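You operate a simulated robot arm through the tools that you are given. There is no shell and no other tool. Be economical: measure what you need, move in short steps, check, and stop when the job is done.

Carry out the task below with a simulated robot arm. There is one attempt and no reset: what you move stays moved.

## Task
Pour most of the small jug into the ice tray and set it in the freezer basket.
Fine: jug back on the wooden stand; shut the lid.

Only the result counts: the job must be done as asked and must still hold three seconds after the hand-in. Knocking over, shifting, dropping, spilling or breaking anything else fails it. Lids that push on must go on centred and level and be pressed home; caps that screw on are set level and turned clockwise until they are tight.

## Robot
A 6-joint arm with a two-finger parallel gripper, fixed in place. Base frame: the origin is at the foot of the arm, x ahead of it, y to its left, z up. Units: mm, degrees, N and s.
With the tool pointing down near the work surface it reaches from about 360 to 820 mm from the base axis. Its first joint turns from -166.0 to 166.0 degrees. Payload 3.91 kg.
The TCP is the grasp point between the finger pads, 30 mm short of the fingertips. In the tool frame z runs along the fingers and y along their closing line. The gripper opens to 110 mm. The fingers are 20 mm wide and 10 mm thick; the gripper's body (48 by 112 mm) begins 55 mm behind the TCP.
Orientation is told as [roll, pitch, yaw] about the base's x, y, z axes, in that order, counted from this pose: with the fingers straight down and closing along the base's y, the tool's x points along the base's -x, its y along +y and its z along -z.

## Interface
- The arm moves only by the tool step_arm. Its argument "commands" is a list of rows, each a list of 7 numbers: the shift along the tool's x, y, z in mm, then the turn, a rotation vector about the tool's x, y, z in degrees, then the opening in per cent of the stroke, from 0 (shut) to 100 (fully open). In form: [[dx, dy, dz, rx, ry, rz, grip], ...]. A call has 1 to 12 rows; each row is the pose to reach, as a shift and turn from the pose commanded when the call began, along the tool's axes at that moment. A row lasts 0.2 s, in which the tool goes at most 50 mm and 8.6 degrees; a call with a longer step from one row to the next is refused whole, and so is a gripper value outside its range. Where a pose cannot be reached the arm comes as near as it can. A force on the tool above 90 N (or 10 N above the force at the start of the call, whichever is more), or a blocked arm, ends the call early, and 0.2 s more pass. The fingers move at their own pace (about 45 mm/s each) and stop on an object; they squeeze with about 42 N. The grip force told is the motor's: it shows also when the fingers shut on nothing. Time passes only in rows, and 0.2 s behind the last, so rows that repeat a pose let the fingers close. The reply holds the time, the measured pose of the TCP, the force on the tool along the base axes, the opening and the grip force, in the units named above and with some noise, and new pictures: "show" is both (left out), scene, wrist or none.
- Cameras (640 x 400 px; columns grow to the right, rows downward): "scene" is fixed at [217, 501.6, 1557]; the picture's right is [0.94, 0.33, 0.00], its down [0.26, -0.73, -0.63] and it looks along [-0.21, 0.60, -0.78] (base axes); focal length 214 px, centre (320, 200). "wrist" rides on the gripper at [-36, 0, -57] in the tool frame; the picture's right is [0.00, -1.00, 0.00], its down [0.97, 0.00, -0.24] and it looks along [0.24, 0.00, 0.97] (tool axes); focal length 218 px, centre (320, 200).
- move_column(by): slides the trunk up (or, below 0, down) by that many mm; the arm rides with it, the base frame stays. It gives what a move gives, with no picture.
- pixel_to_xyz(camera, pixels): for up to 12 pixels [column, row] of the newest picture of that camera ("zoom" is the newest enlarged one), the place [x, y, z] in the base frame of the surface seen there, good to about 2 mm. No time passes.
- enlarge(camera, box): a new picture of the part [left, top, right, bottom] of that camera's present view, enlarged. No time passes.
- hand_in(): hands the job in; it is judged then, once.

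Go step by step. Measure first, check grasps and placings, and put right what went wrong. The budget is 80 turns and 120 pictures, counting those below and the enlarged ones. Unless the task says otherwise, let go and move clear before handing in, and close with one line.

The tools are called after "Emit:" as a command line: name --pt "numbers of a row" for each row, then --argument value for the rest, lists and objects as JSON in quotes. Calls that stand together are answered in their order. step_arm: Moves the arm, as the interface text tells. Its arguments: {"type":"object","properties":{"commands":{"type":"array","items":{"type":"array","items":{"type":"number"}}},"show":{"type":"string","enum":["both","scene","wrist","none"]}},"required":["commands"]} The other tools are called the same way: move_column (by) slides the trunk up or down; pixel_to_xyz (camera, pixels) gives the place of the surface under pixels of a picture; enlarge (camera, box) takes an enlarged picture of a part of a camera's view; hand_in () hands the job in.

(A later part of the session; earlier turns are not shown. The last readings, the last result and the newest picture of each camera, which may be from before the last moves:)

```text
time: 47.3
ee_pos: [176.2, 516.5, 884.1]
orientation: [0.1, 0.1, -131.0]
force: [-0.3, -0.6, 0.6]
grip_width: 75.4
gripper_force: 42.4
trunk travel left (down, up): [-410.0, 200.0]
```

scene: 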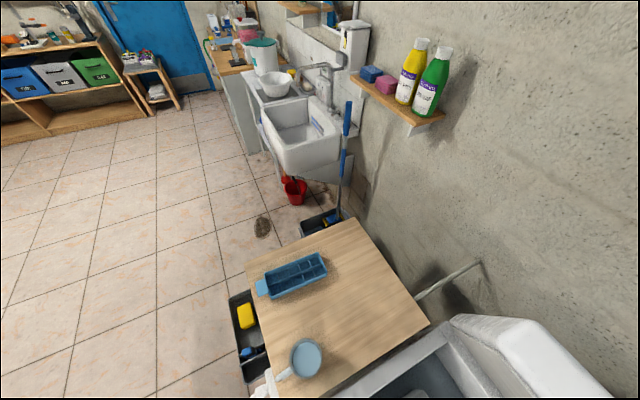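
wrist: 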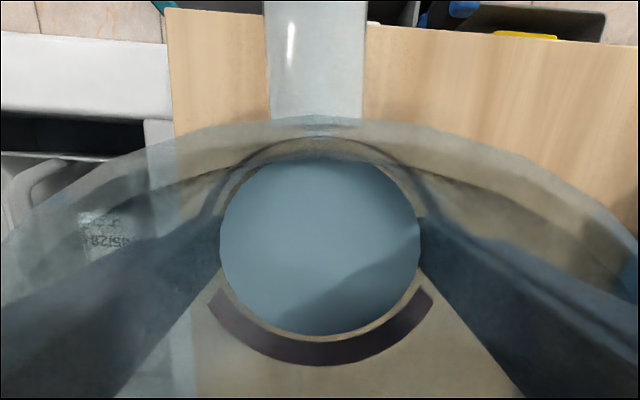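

Jug is gripped (75.4 mm, 42 N). Lift straight up slowly, then rotate the wrist back so that the spout will face the robot along the tray's length.

Emit:
step_arm --pt "0 0 -5 0 0 0 50" --pt "0 0 -20 0 0 0 50" --pt "0 0 -40 0 0 0 50" --pt "0 0 -60 0 0 0 50" --pt "0 0 -80 0 0 0 50" --pt "0 0 -100 0 0 0 50" --pt "0 0 -115 0 0 0 50" --pt "0 0 -120 0 0 0 50" --show "wrist"

Emit:
step_arm --pt "0 0 0 0 0 4 50" --pt "0 0 0 0 0 11 50" --pt "0 0 0 0 0 19 50" --pt "0 0 0 0 0 27 50" --pt "0 0 0 0 0 35 50" --pt "0 0 0 0 0 43 50" --pt "0 0 0 0 0 51 50" --pt "0 0 0 0 0 59 50" --pt "0 0 0 0 0 67 50" --pt "0 0 0 0 0 75 50" --pt "0 0 0 0 0 83 50" --pt "0 0 0 0 0 89 50" --show "none"

Emit:
step_arm --pt "0 0 0 0 0 4 50" --pt "0 0 0 0 0 12 50" --pt "0 0 0 0 0 20 50" --pt "0 0 0 0 0 28 50" --pt "0 0 0 0 0 36 50" --pt "0 0 0 0 0 44.5 50" --pt "0 0 0 0 0 53 50" --pt "0 0 0 0 0 61.5 50" --pt "0 0 0 0 0 70 50" --pt "0 0 0 0 0 78 50" --pt "0 0 0 0 0 86 50" --pt "0 0 0 0 0 94 50" --show "both"

```text
time: 49.1
ee_pos: [175.7, 518.6, 1005.4]
orientation: [0.0, 0.0, -131.0]
force: [0.3, -0.4, -2.6]
grip_width: 75.5
gripper_force: 41.7
trunk travel left (down, up): [-410.0, 200.0]
```

wrist: 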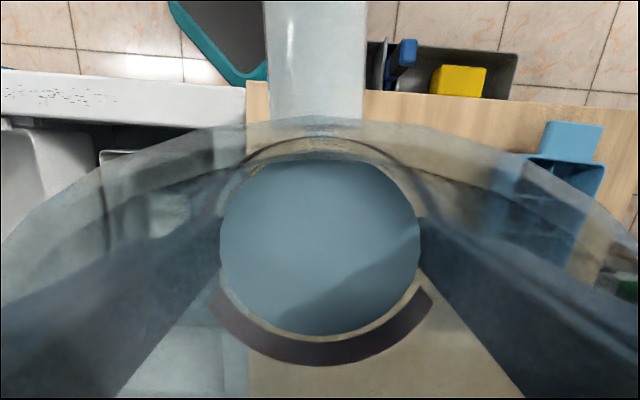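

```text
time: 51.7
ee_pos: [176.2, 517.5, 1004.1]
orientation: [0.0, 0.0, 139.9]
force: [-0.7, 0.2, -2.8]
grip_width: 75.2
gripper_force: 42.1
trunk travel left (down, up): [-410.0, 200.0]
```

```text
time: 54.3
ee_pos: [176.1, 518.5, 1004.2]
orientation: [0.1, -0.1, 45.9]
force: [0.1, -0.6, -3.5]
grip_width: 75.1
gripper_force: 41.7
trunk travel left (down, up): [-410.0, 200.0]
```

scene: 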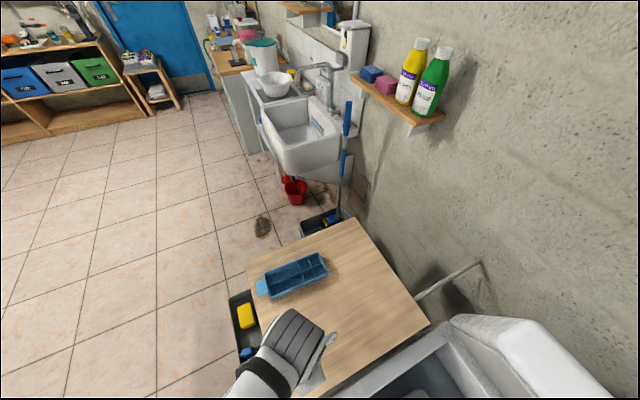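
wrist: 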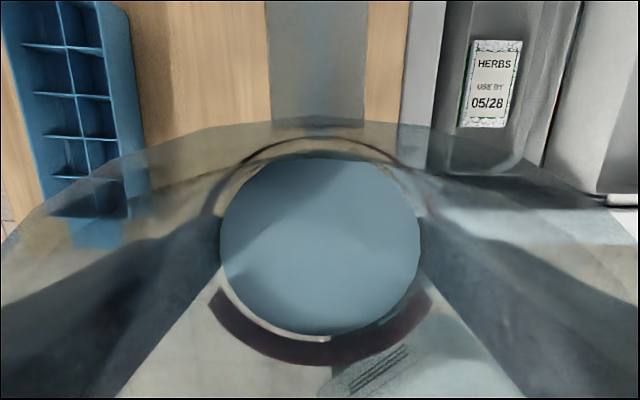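

The spout now faces −n as planned. I'll carry the jug to the pre-pour spot beyond the tray (TCP (109,767)), upright.

Emit:
step_arm --pt "-5 8 0 0 0 0.5 50" --pt "-16 27 0 0 0 1 50" --pt "-33 55 0 0 0 1.5 50" --pt "-51 86 0 0 0 2 50" --pt "-69 116 0 0 0 2.6 50" --pt "-87 146 0 0 0 2.6 50" --pt "-104 175 0 0 0 2.6 50" --pt "-119 200 0 0 0 2.6 50" --pt "-128 215 0 0 0 2.6 50" --pt "-132 221 0 0 0 2.6 50" --show "wrist"

```text
time: 56.5
ee_pos: [106.9, 742.1, 996.2]
orientation: [-0.1, 0.0, 43.5]
force: [-0.5, 1.7, -3.1]
grip_width: 75.3
gripper_force: 42.2
out of reach, approached as far as the arm can: row 8, 9, 10
trunk travel left (down, up): [-410.0, 200.0]
```

wrist: 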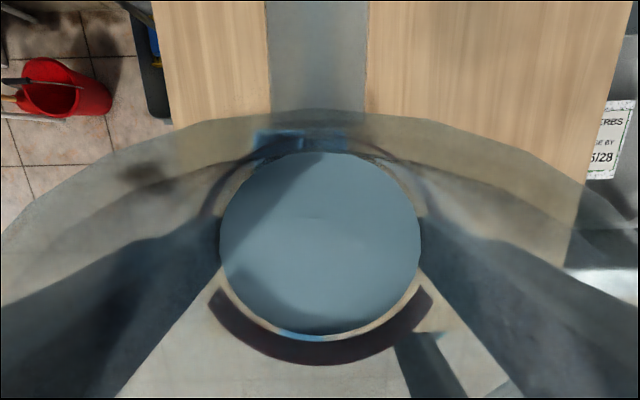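

At full reach for an upright tool; tilting gains reach. Tilt to 40° (no flow before ~55°) and read the position.

Emit:
step_arm --pt "0 0 0 0 -4 0 50" --pt "0 0 5 0 -11 0 50" --pt "0 0 10 0 -19 0 50" --pt "0 0 20 0 -27 0 50" --pt "0 0 25 0 -34 0 50" --pt "0 0 30 0 -40 0 50" --pt "0 0 30 0 -40 0 50" --show "both"

```text
time: 58.1
ee_pos: [108.0, 740.9, 966.8]
orientation: [0.0, -40.1, 43.5]
force: [-0.7, -0.2, -3.0]
grip_width: 75.4
gripper_force: 41.7
trunk travel left (down, up): [-410.0, 200.0]
```

scene: 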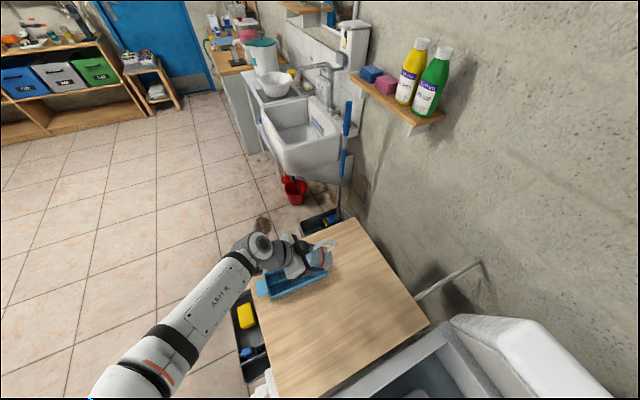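
wrist: 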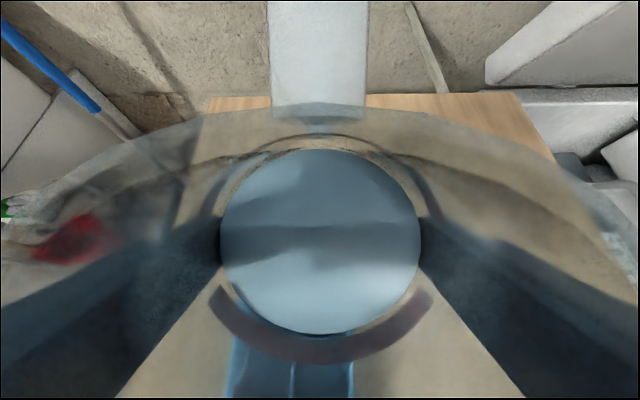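

Tilt is good. Shift to (109,767,930) and tilt to 50°, then check the lip over the tray.

Emit:
step_arm --pt "3 6 13 0 -3 0 50" --pt "6 12 26 0 -6 0 50" --pt "9.5 18.2 40.3 0 -10 0 50" --pt "9.5 18.2 40.3 0 -10 0 50" --show "both"

Emit:
enlarge --camera "scene" --box '[220, 210, 380, 310]'

```text
time: 59.1
ee_pos: [106.9, 767.0, 928.4]
orientation: [-0.1, -50.2, 43.6]
force: [0.5, 0.4, -3.2]
grip_width: 75.8
gripper_force: 41.8
trunk travel left (down, up): [-410.0, 200.0]
```

scene: 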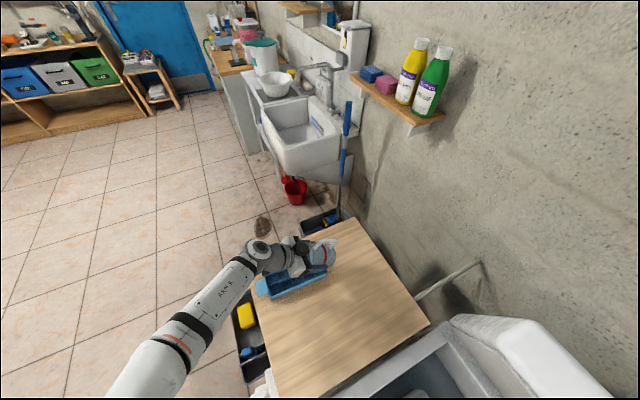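
wrist: 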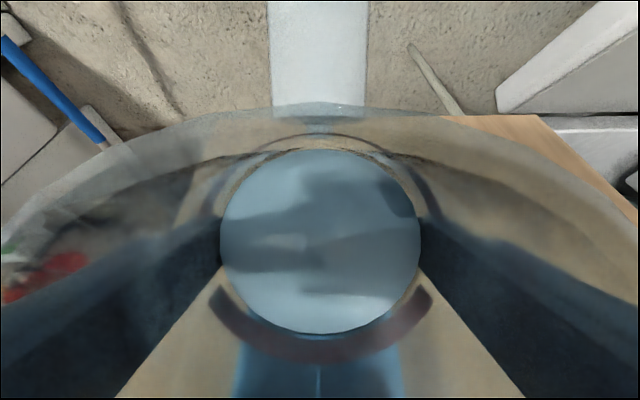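

```text
4.00 times, centred on (300, 260) of scene
```

zoom: 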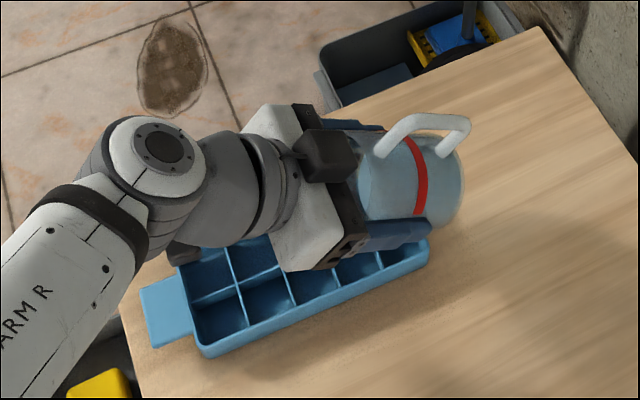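

The lip is over the tray with the centre rib at wrist col ~320. Pour slowly: 50°→64°.

Emit:
step_arm --pt "0 0 0 0 -2 0 50" --pt "0 0 0 0 -4 0 50" --pt "0 0 0 0 -5 0 50" --pt "0 0 0 0 -6 0 50" --pt "0 0 0 0 -7 0 50" --pt "0 0 0 0 -8 0 50" --pt "0 0 0 0 -9 0 50" --pt "0 0 0 0 -10 0 50" --pt "0 0 0 0 -11 0 50" --pt "0 0 0 0 -12 0 50" --pt "0 0 0 0 -13 0 50" --pt "0 0 0 0 -14 0 50" --show "wrist"

Emit:
enlarge --camera "scene" --box '[220, 210, 380, 310]'

```text
time: 61.7
ee_pos: [107.0, 766.4, 929.3]
orientation: [-0.1, -64.2, 43.6]
force: [0.2, 1.6, -1.9]
grip_width: 75.1
gripper_force: 41.6
trunk travel left (down, up): [-410.0, 200.0]
```

wrist: 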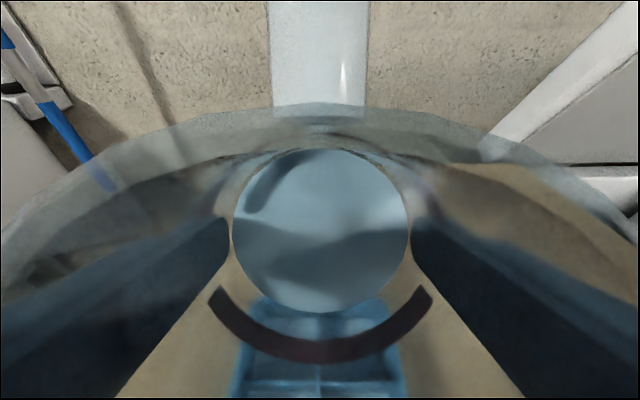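

```text
4.00 times, centred on (300, 260) of scene
```

zoom: 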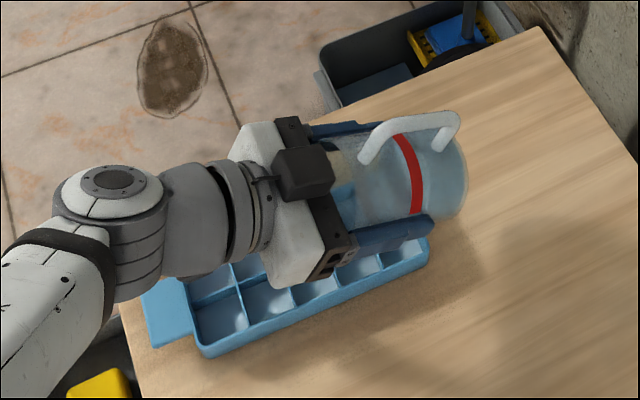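

Water is going into the tray (cells look filled lightly) and the disc in the jug is smaller; nothing on the table. Continue 64°→80°.

Emit:
step_arm --pt "0 0 0 0 -1.5 0 50" --pt "0 0 0 0 -3 0 50" --pt "0 0 0 0 -4.5 0 50" --pt "0 0 0 0 -6 0 50" --pt "0 0 0 0 -7.5 0 50" --pt "0 0 0 0 -9 0 50" --pt "0 0 0 0 -10.5 0 50" --pt "0 0 0 0 -12 0 50" --pt "0 0 0 0 -13 0 50" --pt "0 0 0 0 -14 0 50" --pt "0 0 0 0 -15 0 50" --pt "0 0 0 0 -16 0 50" --show "wrist"

Emit:
enlarge --camera "scene" --box '[220, 210, 380, 310]'

```text
time: 64.3
ee_pos: [105.6, 767.0, 931.5]
orientation: [-0.2, -80.1, 43.8]
force: [-0.2, -0.1, -0.9]
grip_width: 75.4
gripper_force: 41.9
trunk travel left (down, up): [-410.0, 200.0]
```

wrist: 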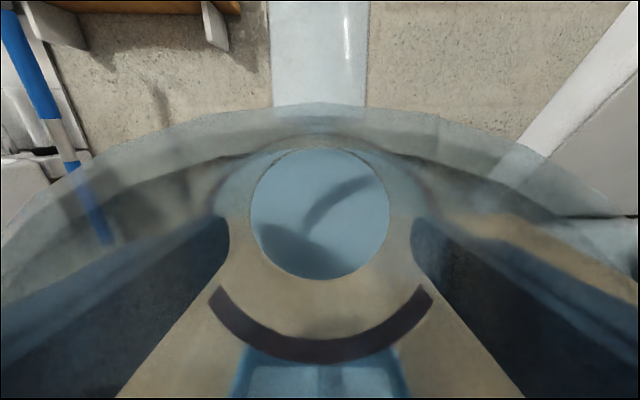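

```text
4.00 times, centred on (300, 260) of scene
```

zoom: 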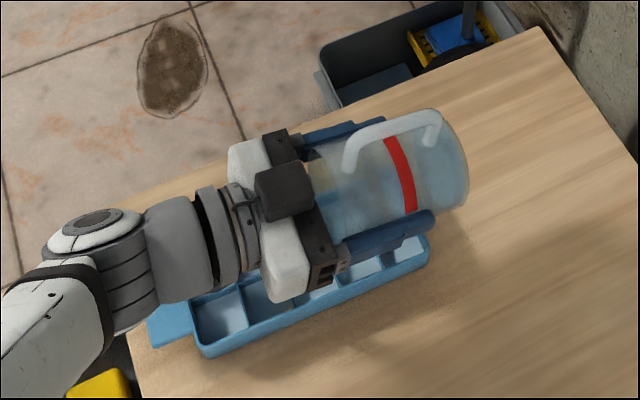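

The jug's level dropped by about 35 of 45 mm (~78% poured). A little more: to 85° and hold briefly.

Emit:
step_arm --pt "0 0 0 0 -1.5 0 50" --pt "0 0 0 0 -3 0 50" --pt "0 0 0 0 -4 0 50" --pt "0 0 0 0 -5 0 50" --pt "0 0 0 0 -5 0 50" --pt "0 0 0 0 -5 0 50" --show "wrist"

```text
time: 65.7
ee_pos: [108.5, 766.3, 930.5]
orientation: [-0.3, -85.2, 43.7]
force: [-0.4, 0.1, -1.0]
grip_width: 75.4
gripper_force: 41.7
trunk travel left (down, up): [-410.0, 200.0]
```

wrist: 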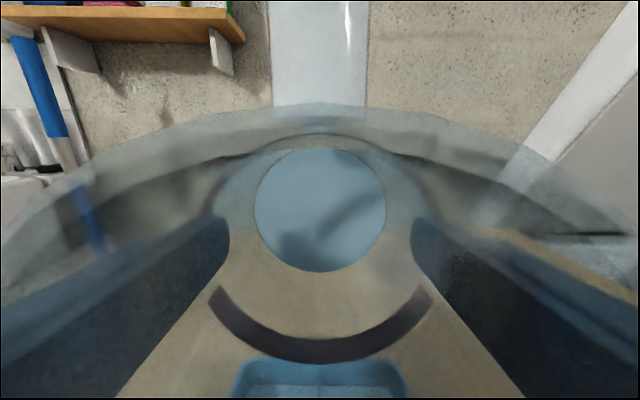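

About 90% is poured. Return the jug upright over the tray while rising.

Emit:
step_arm --pt "0 0 0 0 8 0 50" --pt "0 0 0 0 16 0 50" --pt "-8 0 0 0 24 0 50" --pt "-16 0 0 0 32 0 50" --pt "-24 0 -5 0 40 0 50" --pt "-32 0 -12 0 48 0 50" --pt "-40 0 -18 0 56 0 50" --pt "-48 0 -24 0 64 0 50" --pt "-56 0 -30 0 72 0 50" --pt "-64 0 -36 0 80 0 50" --pt "-67 0 -40 0 85 0 50" --show "scene"

```text
time: 68.1
ee_pos: [82.7, 739.9, 1000.8]
orientation: [-0.1, 0.0, 43.4]
force: [0.3, 0.0, -0.8]
grip_width: 75.4
gripper_force: 42.1
out of reach, approached as far as the arm can: row 11
trunk travel left (down, up): [-410.0, 200.0]
```

scene: 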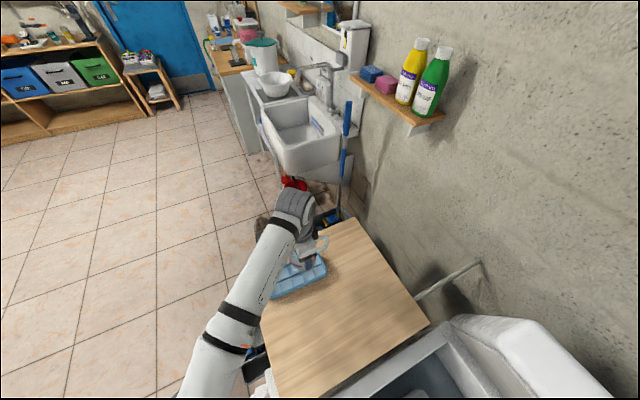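

Upright again. Carry the jug back above its old place (176,518).

Emit:
step_arm --pt "8 -20 0 0 0 0 50" --pt "20 -53 0 0 0 0 50" --pt "34 -90 0 0 0 0 50" --pt "48 -128 0 0 0 0 50" --pt "62 -165 0 0 0 0 50" --pt "75 -200 0 0 0 0 50" --pt "84.7 -225.5 0 0 0 0 50" --pt "84.7 -225.5 0 0 0 0 50" --show "none"

Emit:
step_arm --pt "0 0 30 0 0 0 50" --pt "0 0 60 0 0 0 50" --pt "0 0 85 0 0 0 50" --pt "0 0 100 0 0 0 50" --pt "0 0 107 0 0 0 50" --show "none"

```text
time: 69.9
ee_pos: [175.8, 516.2, 1001.0]
orientation: [0.0, -0.1, 43.5]
force: [-0.3, -0.7, -0.9]
grip_width: 75.3
gripper_force: 42.1
trunk travel left (down, up): [-410.0, 200.0]
```

```text
time: 71.1
ee_pos: [177.7, 517.3, 893.6]
orientation: [0.1, -0.1, 43.5]
force: [1.1, 0.0, -1.9]
grip_width: 75.6
gripper_force: 41.8
trunk travel left (down, up): [-410.0, 200.0]
```

Nearly down (893.6; it stood at 884). Lower the last 10 mm slowly watching the force.

Emit:
step_arm --pt "0 0 3 0 0 0 50" --pt "0 0 6 0 0 0 50" --pt "0 0 8 0 0 0 50" --pt "0 0 9.3 0 0 0 50" --pt "0 0 9.8 0 0 0 50" --show "wrist"

```text
time: 72.3
ee_pos: [178.0, 517.4, 884.7]
orientation: [0.1, -0.4, 43.5]
force: [-0.3, 1.4, 16.5]
grip_width: 75.6
gripper_force: 42.4
trunk travel left (down, up): [-410.0, 200.0]
```

wrist: 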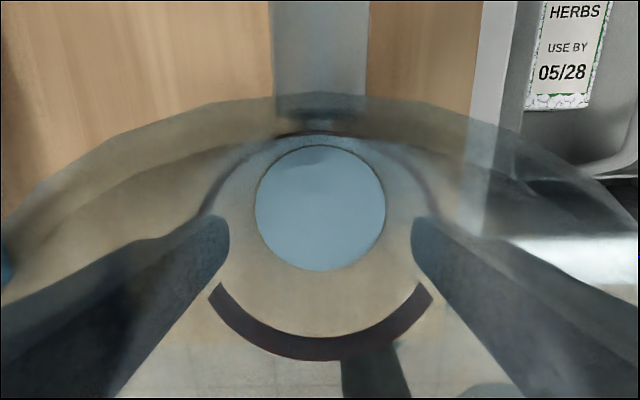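

Contact (16 N up): it stands. Release and rise straight up.

Emit:
step_arm --pt "0 0 -1 0 0 0 58" --pt "0 0 -1 0 0 0 70" --pt "0 0 -1 0 0 0 85" --pt "0 0 -1 0 0 0 100" --pt "0 0 -1 0 0 0 100" --pt "0 0 -1 0 0 0 100" --pt "0 0 -40 0 0 0 100" --pt "0 0 -85 0 0 0 100" --pt "0 0 -130 0 0 0 100" --pt "0 0 -175 0 0 0 100" --show "both"

Emit:
enlarge --camera "scene" --box '[230, 230, 390, 400]'

```text
time: 74.5
ee_pos: [175.4, 517.0, 1058.5]
orientation: [0.1, -0.1, 43.5]
force: [0.2, 0.3, -0.1]
grip_width: 109.7
gripper_force: 0.1
trunk travel left (down, up): [-410.0, 200.0]
```

scene: 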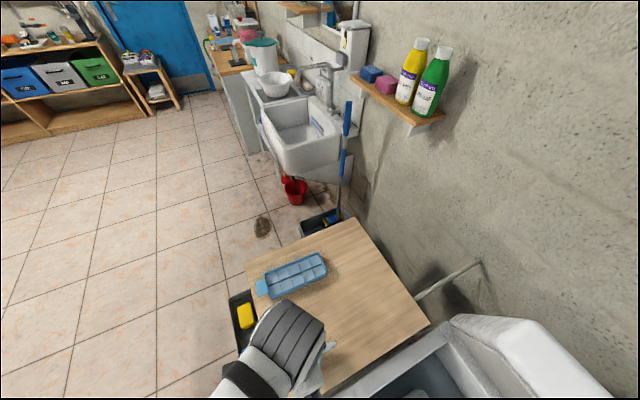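
wrist: 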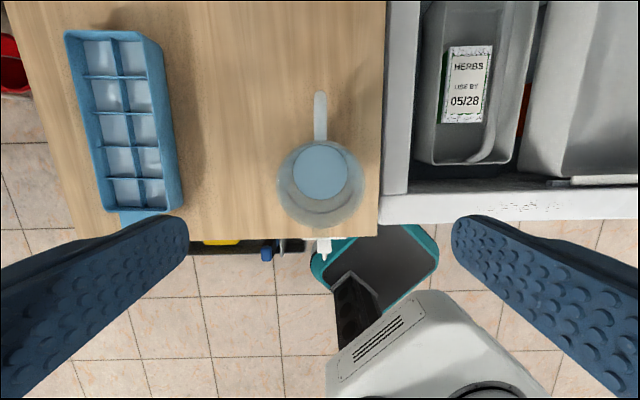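

```text
2.35 times, centred on (310, 315) of scene
```

zoom: 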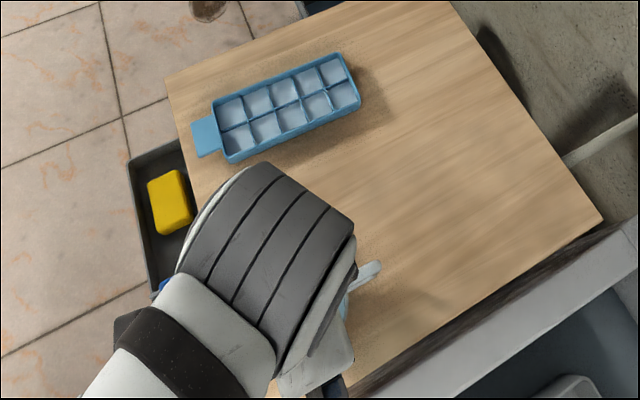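

All ten cells are evenly filled, no spill, and the jug stands at its old place. Now measure the tray for a grasp across its width (yaw 43.5° already matches).

Emit:
pixel_to_xyz --camera "wrist" --pixels '[[67, 33], [152, 33], [183, 208], [105, 210], [128, 114], [120, 42], [141, 207], [70, 90], [176, 130], [112, 60], [150, 160], [145, 218]]'

Emit:
enlarge --camera "wrist" --box '[40, 10, 220, 230]'

```text
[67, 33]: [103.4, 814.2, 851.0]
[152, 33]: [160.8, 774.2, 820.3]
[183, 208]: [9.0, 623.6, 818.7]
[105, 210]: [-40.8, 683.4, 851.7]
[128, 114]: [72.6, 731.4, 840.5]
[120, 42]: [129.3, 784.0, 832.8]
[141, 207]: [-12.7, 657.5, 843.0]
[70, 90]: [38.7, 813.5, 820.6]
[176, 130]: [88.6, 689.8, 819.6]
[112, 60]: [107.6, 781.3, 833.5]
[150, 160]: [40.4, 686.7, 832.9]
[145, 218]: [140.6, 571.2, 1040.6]
```

```text
1.82 times, centred on (130, 120) of wrist
```

zoom: 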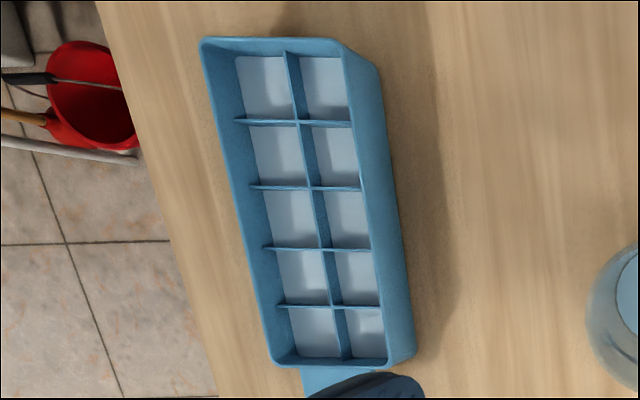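

Emit:
pixel_to_xyz --camera "wrist" --pixels '[[140, 36], [166, 206], [147, 80], [158, 150], [155, 130], [87, 120], [95, 160], [76, 70]]'

```text
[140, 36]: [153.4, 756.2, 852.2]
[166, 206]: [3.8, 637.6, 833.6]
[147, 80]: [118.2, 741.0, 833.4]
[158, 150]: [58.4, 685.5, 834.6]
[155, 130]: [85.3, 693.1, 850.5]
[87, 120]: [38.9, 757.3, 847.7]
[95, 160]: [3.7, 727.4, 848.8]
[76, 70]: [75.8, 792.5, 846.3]
```

Tray centre ≈(56.3,719.8), 195×77 mm, axis 42.5°, water at z≈833 (rim 851). Move above it and start down.

Emit:
step_arm --pt "-9 38 0 0 0 0 100" --pt "-18 76 0 0 0 0 100" --pt "-27 114 0 0 0 0.5 100" --pt "-36 152 20 0 0 1 100" --pt "-45 190 50 0 0 1 100" --pt "-53 229 80 0 0 1 100" --pt "-53.2 229 115 0 0 1 100" --pt "-53.2 229 130 0 0 1 100" --show "wrist"

```text
time: 76.3
ee_pos: [57.2, 720.5, 925.9]
orientation: [0.0, -0.1, 42.5]
force: [0.0, 0.2, 0.2]
grip_width: 109.7
gripper_force: 0.0
trunk travel left (down, up): [-410.0, 200.0]
```

wrist: 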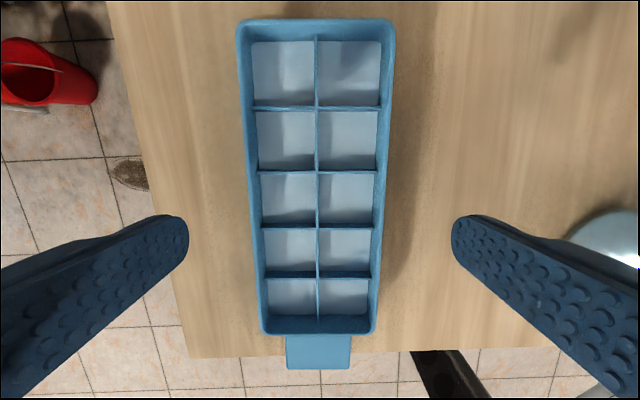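

Well aligned (tray centre col ~318). Descend to z≈854 and close gently.

Emit:
step_arm --pt "0 0 25 0 0 0 100" --pt "0 0 50 0 0 0 100" --pt "0 0 65 0 0 0 100" --pt "0 0 72 0 0 0 95" --pt "0 0 72 0 0 0 86" --pt "0 0 72 0 0 0 78" --pt "0 0 72 0 0 0 72" --pt "0 0 72 0 0 0 66" --pt "0 0 72 0 0 0 55" --pt "0 0 72 0 0 0 50" --pt "0 0 72 0 0 0 50" --show "wrist"

```text
time: 78.7
ee_pos: [57.6, 721.3, 855.4]
orientation: [-0.1, -0.1, 42.5]
force: [0.2, -0.1, 0.8]
grip_width: 84.2
gripper_force: 42.5
trunk travel left (down, up): [-410.0, 200.0]
```

wrist: 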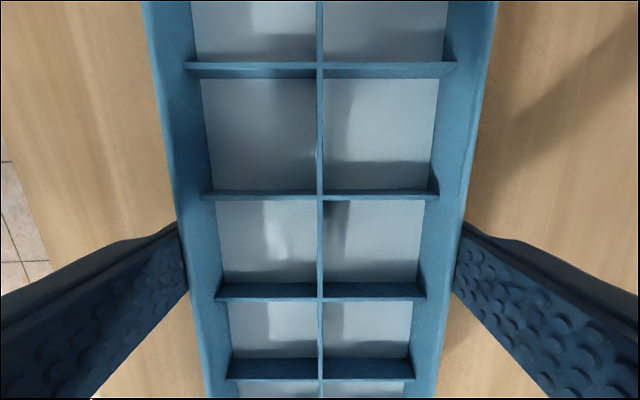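

Tray gripped (84 mm, 42 N). Lift it slowly and level.

Emit:
step_arm --pt "0 0 -2 0 0 0 50" --pt "0 0 -8 0 0 0 50" --pt "0 0 -20 0 0 0 50" --pt "0 0 -38 0 0 0 50" --pt "0 0 -58 0 0 0 50" --pt "0 0 -78 0 0 0 50" --pt "0 0 -98 0 0 0 50" --pt "0 0 -118 0 0 0 50" --pt "0 0 -138 0 0 0 50" --pt "0 0 -150 0 0 0 50" --pt "0 0 -155 0 0 0 50" --show "wrist"

```text
time: 81.1
ee_pos: [57.8, 719.1, 1010.2]
orientation: [0.0, -0.1, 42.5]
force: [0.2, 0.1, -2.8]
grip_width: 84.1
gripper_force: 41.4
trunk travel left (down, up): [-410.0, 200.0]
```

wrist: 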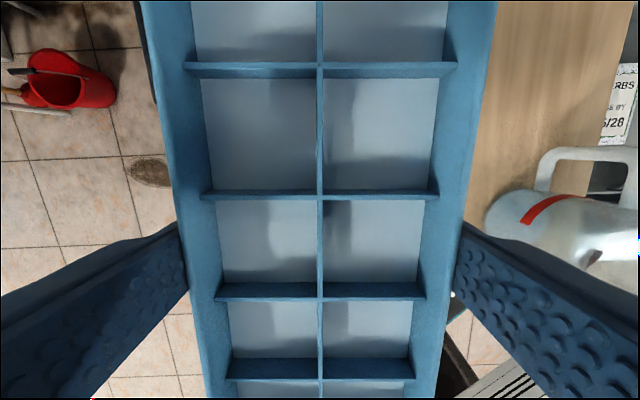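

It hangs level. Carry it at z≈1010 towards the freezer, gently, in two legs.

Emit:
step_arm --pt "-1 -10 0 0 0 0 50" --pt "-2 -28 0 0 0 0 50" --pt "-3 -55 0 0 0 0 50" --pt "-5 -88 0 0 0 0 50" --pt "-7 -123 0 0 0 0 50" --pt "-9 -160 0 0 0 0 50" --pt "-11 -198 0 0 0 0 50" --pt "-13 -236 0 0 0 0 50" --pt "-16 -274 0 0 0 0 50" --pt "-18 -310 0 0 0 0 50" --pt "-20 -340 0 0 0 0 50" --pt "-21 -355 0 0 0 0 50" --show "none"

Emit:
step_arm --pt "-1 -12 0 0 0 0 50" --pt "-2 -32 0 0 0 0 50" --pt "-3 -62 0 0 0 0 50" --pt "-5 -98 0 0 0 0 50" --pt "-8 -138 0 0 0 0 50" --pt "-10 -178 0 0 0 -0.5 50" --pt "-12 -218 0 0 0 -1 50" --pt "-15 -258 0 0 0 -1.5 50" --pt "-17 -298 0 0 0 -2 50" --pt "-20 -338 0 0 0 -2.5 50" --pt "-21 -373 0 0 0 -2.5 50" --pt "-22 -398 0 0 0 -2.5 50" --show "both"

```text
time: 83.7
ee_pos: [315.0, 471.9, 1012.7]
orientation: [0.0, 0.0, 42.5]
force: [-0.1, 0.1, -1.8]
grip_width: 84.1
gripper_force: 41.9
trunk travel left (down, up): [-410.0, 200.0]
```

```text
time: 86.3
ee_pos: [598.0, 193.1, 1012.1]
orientation: [0.0, 0.0, 45.0]
force: [-0.1, 1.4, -2.1]
grip_width: 84.4
gripper_force: 42.1
trunk travel left (down, up): [-410.0, 200.0]
```

scene: 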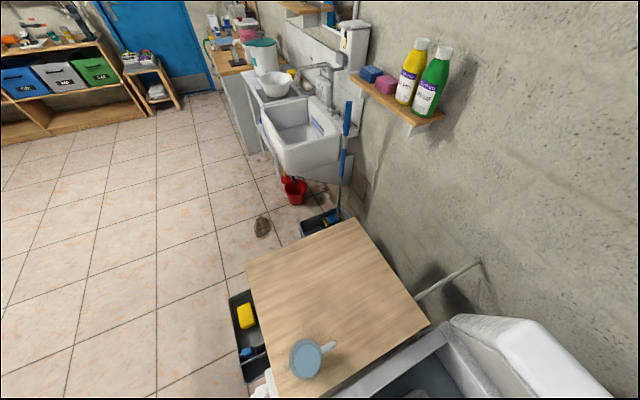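
wrist: 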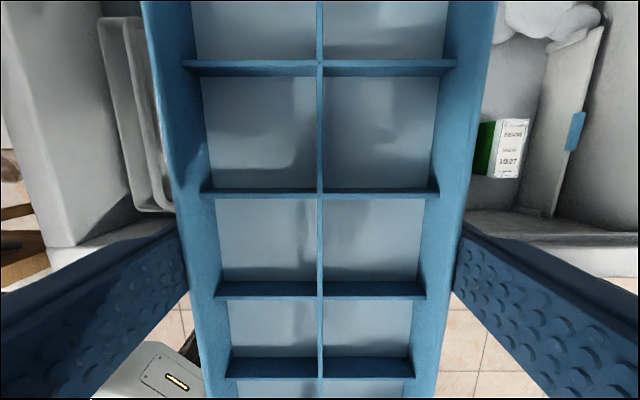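

I need to see where the basket walls are relative to the tray; measuring the items at right (505,150), wall (575,120) and left (130,130).

Emit:
pixel_to_xyz --camera "wrist" --pixels '[[515, 150], [485, 150], [575, 100], [590, 60], [555, 200], [540, 120], [480, 100], [160, 100], [125, 60], [140, 200], [500, 215], [560, 150]]'

Emit:
enlarge --camera "wrist" --box '[440, 0, 640, 260]'

Emit:
enlarge --camera "wrist" --box '[0, 0, 220, 260]'

```text
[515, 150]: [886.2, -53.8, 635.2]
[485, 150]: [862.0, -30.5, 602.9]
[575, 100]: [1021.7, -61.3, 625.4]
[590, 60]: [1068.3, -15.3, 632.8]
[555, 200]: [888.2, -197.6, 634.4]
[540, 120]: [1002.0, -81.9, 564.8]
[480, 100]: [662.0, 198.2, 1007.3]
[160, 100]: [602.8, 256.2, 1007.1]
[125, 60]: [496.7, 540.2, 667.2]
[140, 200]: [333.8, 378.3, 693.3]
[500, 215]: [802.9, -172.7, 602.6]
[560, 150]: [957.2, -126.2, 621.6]
```

```text
1.54 times, centred on (540, 130) of wrist
```

zoom: 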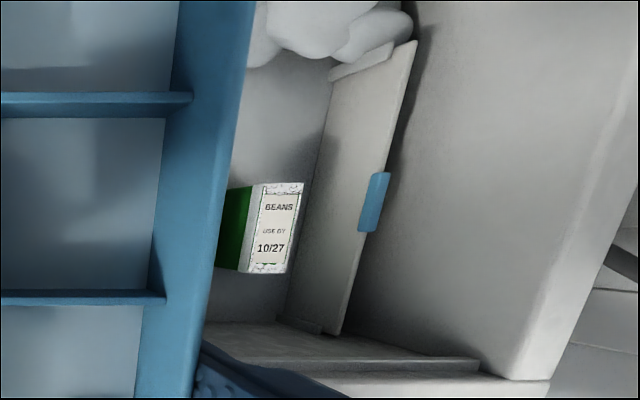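

```text
1.54 times, centred on (110, 130) of wrist
```

zoom: 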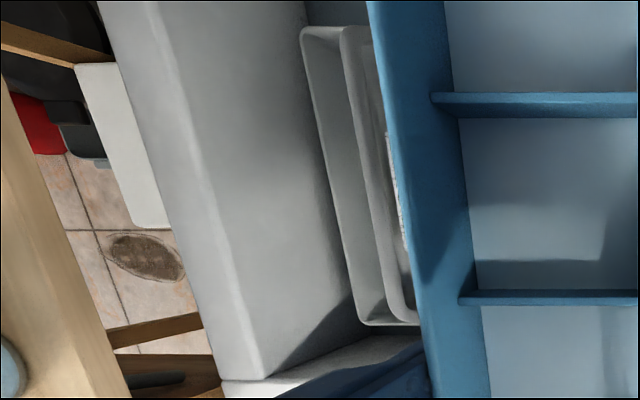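

The tray is over the big basket (d≈286, basket d 192–384, n 462–885). Descend to z≈900, shift 61 mm inward, keeping clear of the lid.

Emit:
step_arm --pt "0 0 8 0 0 0 50" --pt "0 0 25 0 0 0 50" --pt "0 0 50 0 0 0 50" --pt "0 0 75 0 0 0 50" --pt "0 0 95 0 0 0 50" --pt "-6 0 108 0 0 0 50" --pt "-18 0 114 0 0 0 50" --pt "-32 0 116 0 0 0 50" --pt "-46 0 116 0 0 0 50" --pt "-56 0 116 0 0 0 50" --pt "-61 0 116 0 0 0 50" --show "wrist"

```text
time: 88.7
ee_pos: [640.8, 238.2, 894.9]
orientation: [0.0, 0.1, 45.0]
force: [-0.2, 0.0, -2.6]
grip_width: 84.3
gripper_force: 41.9
trunk travel left (down, up): [-410.0, 200.0]
```

wrist: 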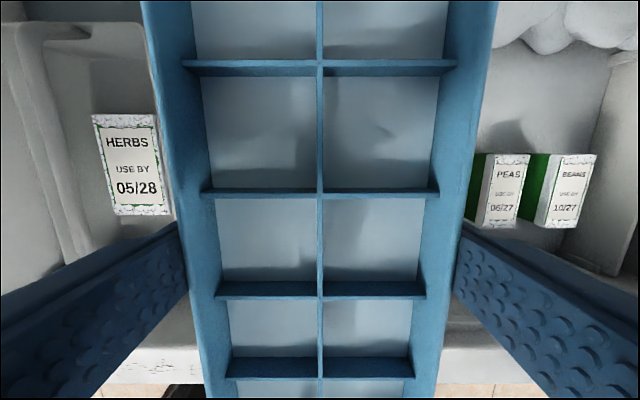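

Position n≈621, d≈285. Lower into the basket to about z 705.

Emit:
step_arm --pt "0 0 8 0 0 0 50" --pt "0 0 26 0 0 0 50" --pt "0 0 50 0 0 0 50" --pt "0 0 76 0 0 0 50" --pt "0 0 102 0 0 0 50" --pt "0 0 128 0 0 0 50" --pt "0 0 152 0 0 0 50" --pt "0 0 172 0 0 0 50" --pt "0 0 184 0 0 0 50" --pt "0 0 190 0 0 0 50" --show "both"

```text
time: 90.9
ee_pos: [641.7, 238.6, 704.2]
orientation: [0.0, -0.1, 45.0]
force: [-0.6, 0.3, -1.9]
grip_width: 84.4
gripper_force: 42.2
trunk travel left (down, up): [-410.0, 200.0]
```

scene: 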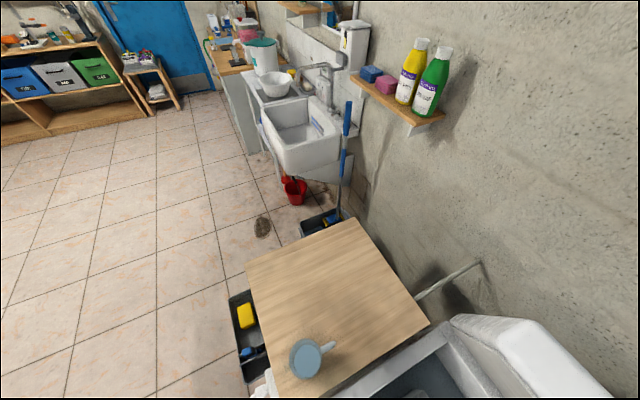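
wrist: 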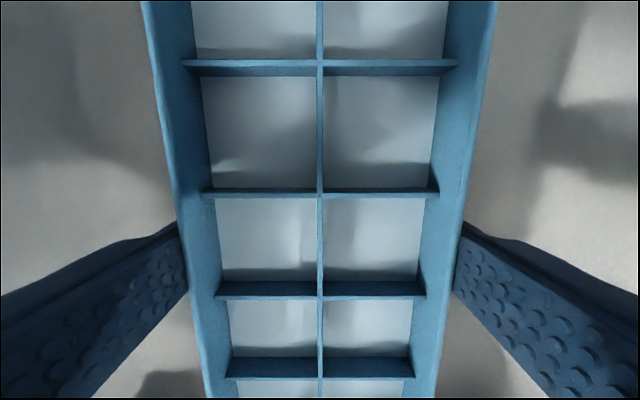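

The tray is inside the basket with floor visible on both sides, no contact so far. Lower the last ~17 mm slowly.

Emit:
step_arm --pt "0 0 4 0 0 0 50" --pt "0 0 8 0 0 0 50" --pt "0 0 11 0 0 0 50" --pt "0 0 13 0 0 0 50" --pt "0 0 15 0 0 0 50" --pt "0 0 16.5 0 0 0 50" --pt "0 0 17.2 0 0 0 50" --show "none"

```text
time: 92.5
ee_pos: [640.8, 236.4, 688.4]
orientation: [0.0, -0.1, 45.0]
force: [-0.9, -1.3, 1.5]
grip_width: 84.2
gripper_force: 42.1
trunk travel left (down, up): [-410.0, 200.0]
```

Force swung from −2 to +1.5 N: touching. One more mm, then release and rise.

Emit:
step_arm --pt "0 0 0.6 0 0 0 50" --pt "0 0 1 0 0 0 50" --show "none"

Emit:
step_arm --pt "0 0 0 0 0 0 80" --pt "0 0 0 0 0 0 88" --pt "0 0 0 0 0 0 92" --pt "0 0 0 0 0 0 92" --pt "0 0 -10 0 0 0 92" --pt "0 0 -40 0 0 0 92" --pt "0 0 -80 0 0 0 92" --pt "0 0 -120 0 0 0 92" --pt "20 0 -160 0 0 0 92" --pt "50 0 -200 0 0 0 92" --show "wrist"

```text
time: 93.1
ee_pos: [640.6, 237.6, 686.8]
orientation: [0.0, -0.1, 44.9]
force: [-2.5, -2.6, 7.9]
grip_width: 84.3
gripper_force: 41.8
trunk travel left (down, up): [-410.0, 200.0]
```

```text
time: 95.3
ee_pos: [605.6, 204.7, 886.7]
orientation: [0.0, 0.0, 45.0]
force: [0.0, 0.1, -0.7]
grip_width: 101.4
gripper_force: 0.1
trunk travel left (down, up): [-410.0, 200.0]
```

wrist: 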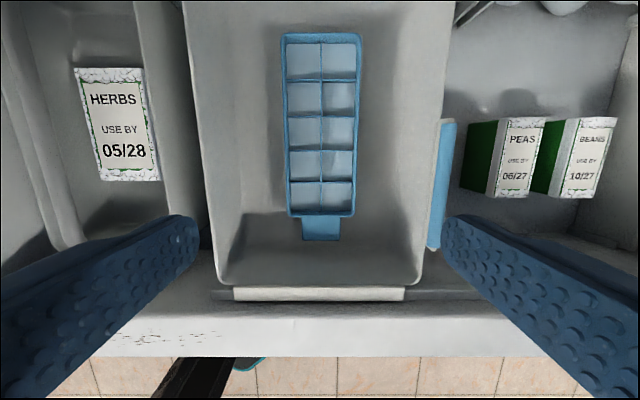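

The tray sits level in the basket. Now back out and turn the tool for the handle to shut the lid.

Emit:
step_arm --pt "25 0 -20 0 0 0 92" --pt "55 0 -45 0 0 8.5 92" --pt "80 0 -70 0 0 17 92" --pt "105 0 -100 0 0 25.5 92" --pt "125 0 -130 0 0 34 80" --pt "145 0 -160 0 0 42.5 70" --pt "160 0 -190 0 0 51 60" --pt "175 0 -220 0 0 59.5 60" --pt "190 0 -250 0 0 68 60" --pt "190 0 -280 0 0 76.5 60" --pt "190 0 -300 0 0 85 60" --pt "190 0 -310 0 0 90 60" --show "wrist"

```text
time: 97.9
ee_pos: [470.9, 66.9, 1195.7]
orientation: [0.1, 0.0, -45.2]
force: [-0.5, 0.3, 0.0]
grip_width: 66.3
gripper_force: 0.1
trunk travel left (down, up): [-410.0, 200.0]
```

wrist: 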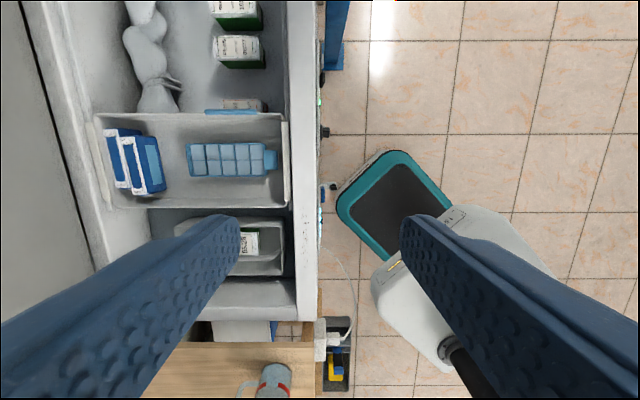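

Everything inside is in order. Raise the column and tilt toward the lid to find the handle bar.

Emit:
move_column --by 140

Emit:
step_arm --pt "0 0 0 -8 0 0 60" --pt "0 0 0 -16 0 0 60" --pt "0 0 0 -24 0 0 60" --pt "0 0 0 -30 0 0 60" --show "wrist"

```text
time: 99.6
ee_pos: [470.5, 67.5, 1335.6]
orientation: [0.2, 0.0, -45.0]
force: [0.9, 0.5, -0.1]
grip_width: 66.1
gripper_force: 0.0
trunk travel left (down, up): [-550.0, 60.0]
```

```text
time: 100.6
ee_pos: [470.1, 67.4, 1336.3]
orientation: [30.2, 0.0, -44.9]
force: [0.1, -0.8, -0.5]
grip_width: 65.8
gripper_force: 0.0
trunk travel left (down, up): [-550.0, 60.0]
```

wrist: 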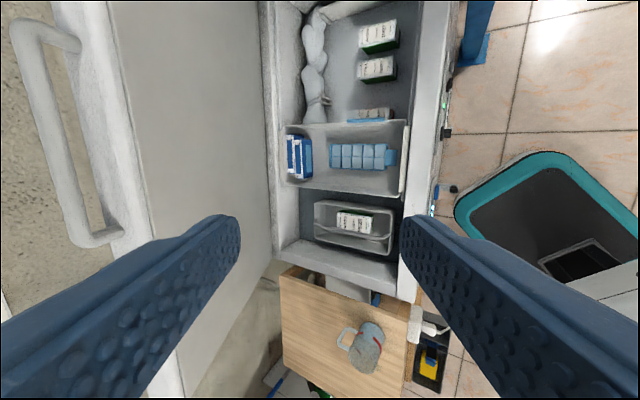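

Emit:
pixel_to_xyz --camera "wrist" --pixels '[[28, 60], [40, 110], [55, 160], [75, 235], [105, 232], [125, 100], [160, 150], [240, 150], [75, 40], [110, 40], [85, 100], [48, 135]]'

```text
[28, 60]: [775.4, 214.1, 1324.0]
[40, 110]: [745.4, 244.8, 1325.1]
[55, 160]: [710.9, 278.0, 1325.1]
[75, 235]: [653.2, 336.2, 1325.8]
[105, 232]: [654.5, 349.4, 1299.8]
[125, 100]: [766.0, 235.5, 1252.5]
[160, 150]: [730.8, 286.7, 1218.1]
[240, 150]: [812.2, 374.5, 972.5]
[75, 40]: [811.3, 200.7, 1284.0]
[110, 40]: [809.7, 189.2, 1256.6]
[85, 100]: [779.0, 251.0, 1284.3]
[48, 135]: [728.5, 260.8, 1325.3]
```

The bar now is at n≈706, z≈1330 (lid ≈66° open). Raise the column and bring the open gripper in front of the bar's near part (d≈250).

Emit:
move_column --by 58

Emit:
step_arm --pt "5 37 19 1 0 0 60" --pt "10 74 38 2 0 0 60" --pt "15 111 56 3 0 0 60" --pt "20 148 75 4 0 0 60" --pt "25 185 94 5 0 0 60" --pt "30 222 112 6 0 0 60" --pt "35 258 130 6 0 0 60" --show "wrist"

```text
time: 101.6
ee_pos: [470.6, 67.2, 1392.7]
orientation: [30.1, 0.0, -44.9]
force: [1.1, -0.3, 0.0]
grip_width: 65.9
gripper_force: 0.1
trunk travel left (down, up): [-608.0, 2.0]
```

```text
time: 103.2
ee_pos: [650.7, 297.7, 1409.7]
orientation: [24.0, 0.0, -45.0]
force: [-0.8, 0.5, 0.8]
grip_width: 65.8
gripper_force: 0.1
trunk travel left (down, up): [-608.0, 2.0]
```

wrist: 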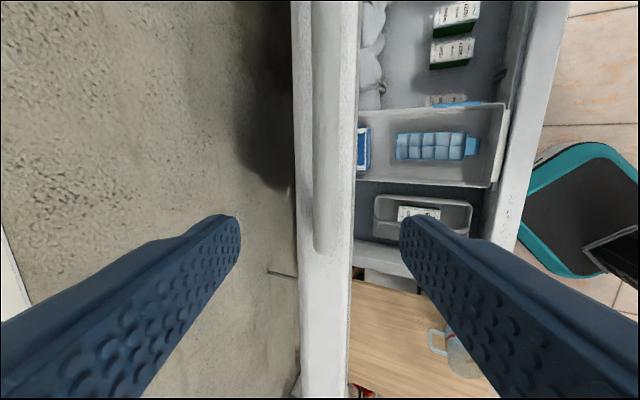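

The bar is centred between the fingers (col ~328). Advance 88 mm and close on it.

Emit:
step_arm --pt "0 -2 30 0 0 0 60" --pt "0 -4 60 0 0 0 60" --pt "0 -5 80 0 0 0 60" --pt "0 -5 86 0 0 0 60" --pt "0 -5 86 0 0 0 35" --pt "0 -5 86 0 0 0 15" --pt "0 -5 86 0 0 0 0" --pt "0 -5 86 0 0 0 0" --show "wrist"

```text
time: 105.0
ee_pos: [669.5, 318.7, 1330.2]
orientation: [24.1, -0.1, -44.9]
force: [2.9, 2.0, 1.6]
grip_width: 17.7
gripper_force: 39.5
trunk travel left (down, up): [-608.0, 2.0]
```

wrist: 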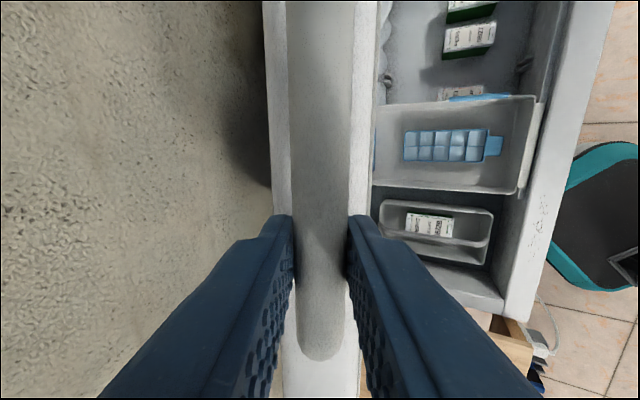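

Handle gripped. Fitting all handle positions gives hinge (n 1005, z 746), radius 660. I'll swing the lid down along that arc by 30°.

Emit:
step_arm --pt "0 -17 1 -1.5 0 0 0" --pt "0 -34.5 3.2 -3 0 0 0" --pt "0 -68.6 8.1 -6 0 0 0" --pt "0 -102.5 14.8 -9 0 0 0" --pt "0 -136 23.3 -12 0 0 0" --pt "0 -169 33.5 -15 0 0 0" --pt "0 -201.5 45.4 -18 0 0 0" --pt "0 -233.2 59 -21 0 0 0" --pt "0 -264.2 74.2 -24 0 0 0" --pt "0 -294.4 91.1 -27 0 0 0" --pt "0 -323.6 109.5 -30 0 0 0" --show "wrist"

```text
time: 107.4
ee_pos: [491.1, 138.1, 1099.0]
orientation: [54.3, 0.1, -45.1]
force: [-15.4, -22.8, 18.2]
grip_width: 17.9
gripper_force: 45.1
trunk travel left (down, up): [-608.0, 2.0]
```

wrist: 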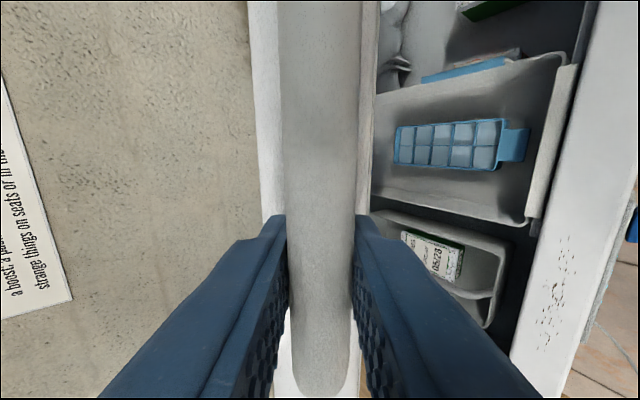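

The lid follows; a radial pull of ~30 N says I'm a few mm too far in. Continue 15° more with a slight outward correction.

Emit:
step_arm --pt "0 -34.8 0.6 -3 0 0 0" --pt "0 -69.2 5.2 -6 0 0 0" --pt "0 -103 11.8 -9 0 0 0" --pt "0 -136.7 20.2 -12 0 0 0" --pt "0 -169.9 30.7 -15 0 0 0" --show "wrist"

```text
time: 108.6
ee_pos: [446.9, 85.6, 939.3]
orientation: [69.1, -0.4, -45.3]
force: [32.4, 12.6, -11.6]
grip_width: 17.7
gripper_force: 44.9
out of reach, approached as far as the arm can: row 2, 3, 4
trunk travel left (down, up): [-608.0, 2.0]
```

wrist: 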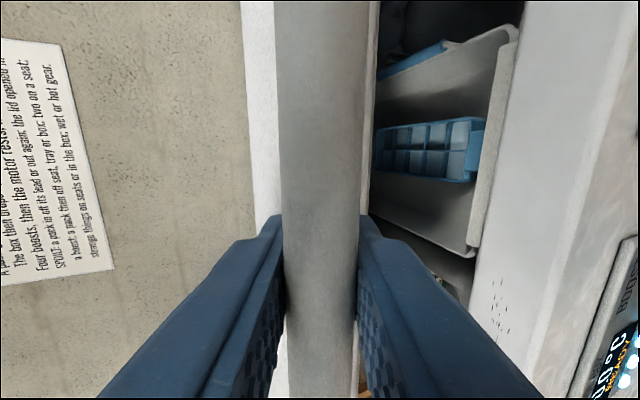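

Lid is at ~13° now. I'll loosen the fingers slightly around the bar so it can turn, and move it down the rest of the arc without tilting.

Emit:
step_arm --pt "0 0 0 0 0 0 22" --pt "0 0 0 0 0 0 22" --pt "0 -22 1 0 0 0 22" --pt "0 -43.7 2 0 0 0 22" --pt "0 -66 6 0 0 0 22" --pt "0 -89 9.7 0 0 0 22" --pt "0 -110 15 0 0 0 22" --pt "0 -131.6 20 0 0 0 22" --show "wrist"

```text
time: 110.4
ee_pos: [421.3, 66.1, 812.7]
orientation: [69.0, 0.0, -45.0]
force: [0.7, -0.8, -2.9]
grip_width: 25.1
gripper_force: 1.3
trunk travel left (down, up): [-608.0, 2.0]
```

wrist: 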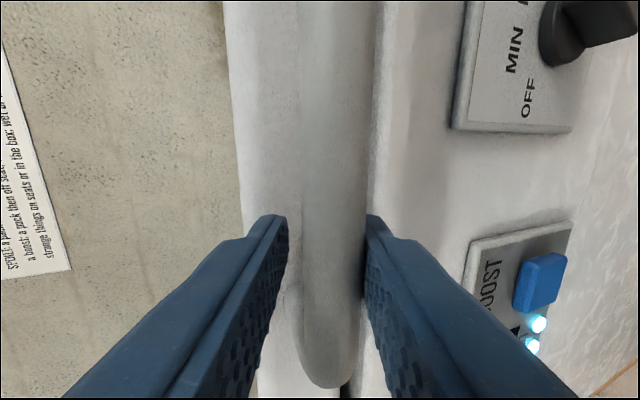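

Almost shut; the bar rests on the lower finger. Continue down until the upper finger presses it home.

Emit:
step_arm --pt "0 -8 2 0 0 0 22" --pt "0 -14 4 0 0 0 22" --pt "0 -18 6 0 0 0 22" --pt "0 -21 7 0 0 0 22" --pt "0 -24 8 0 0 0 22" --show "wrist"

```text
time: 111.6
ee_pos: [420.8, 66.0, 788.1]
orientation: [69.2, -0.2, -45.0]
force: [1.3, -0.9, 17.2]
grip_width: 32.4
gripper_force: 8.0
trunk travel left (down, up): [-608.0, 2.0]
```

wrist: 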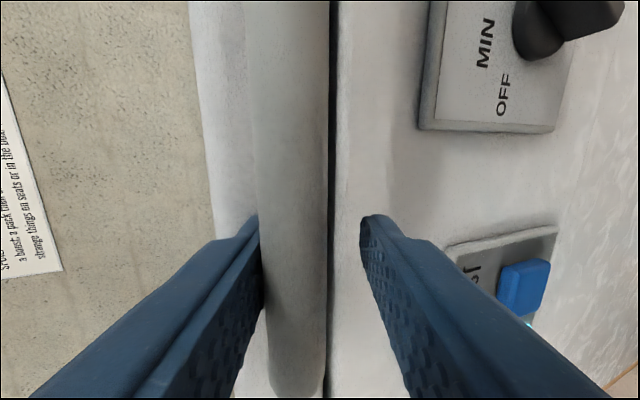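

Upper finger presses the lid down with 17 N and the seam is closed. Centre, open and retreat.

Emit:
step_arm --pt "0 5 0 0 0 0 42" --pt "0 7 0 0 0 0 42" --pt "0 7 -15 0 0 0 42" --pt "0 7 -35 0 0 0 42" --pt "0 7 -55 0 0 0 42" --pt "0 7 -70 0 0 0 42" --show "wrist"

```text
time: 113.0
ee_pos: [375.3, 21.5, 818.9]
orientation: [69.2, 0.0, -45.0]
force: [-0.3, 0.0, -0.2]
grip_width: 46.2
gripper_force: 0.0
trunk travel left (down, up): [-608.0, 2.0]
```

wrist: 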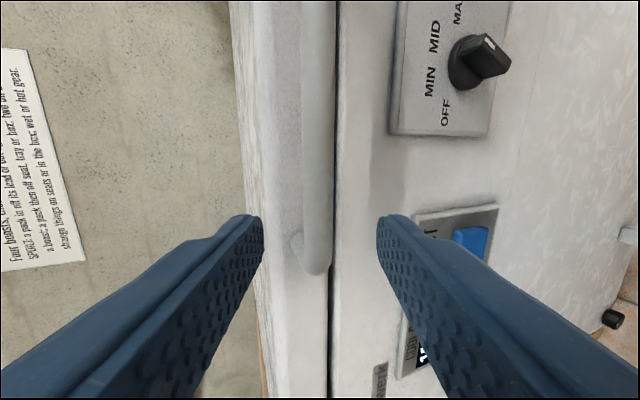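

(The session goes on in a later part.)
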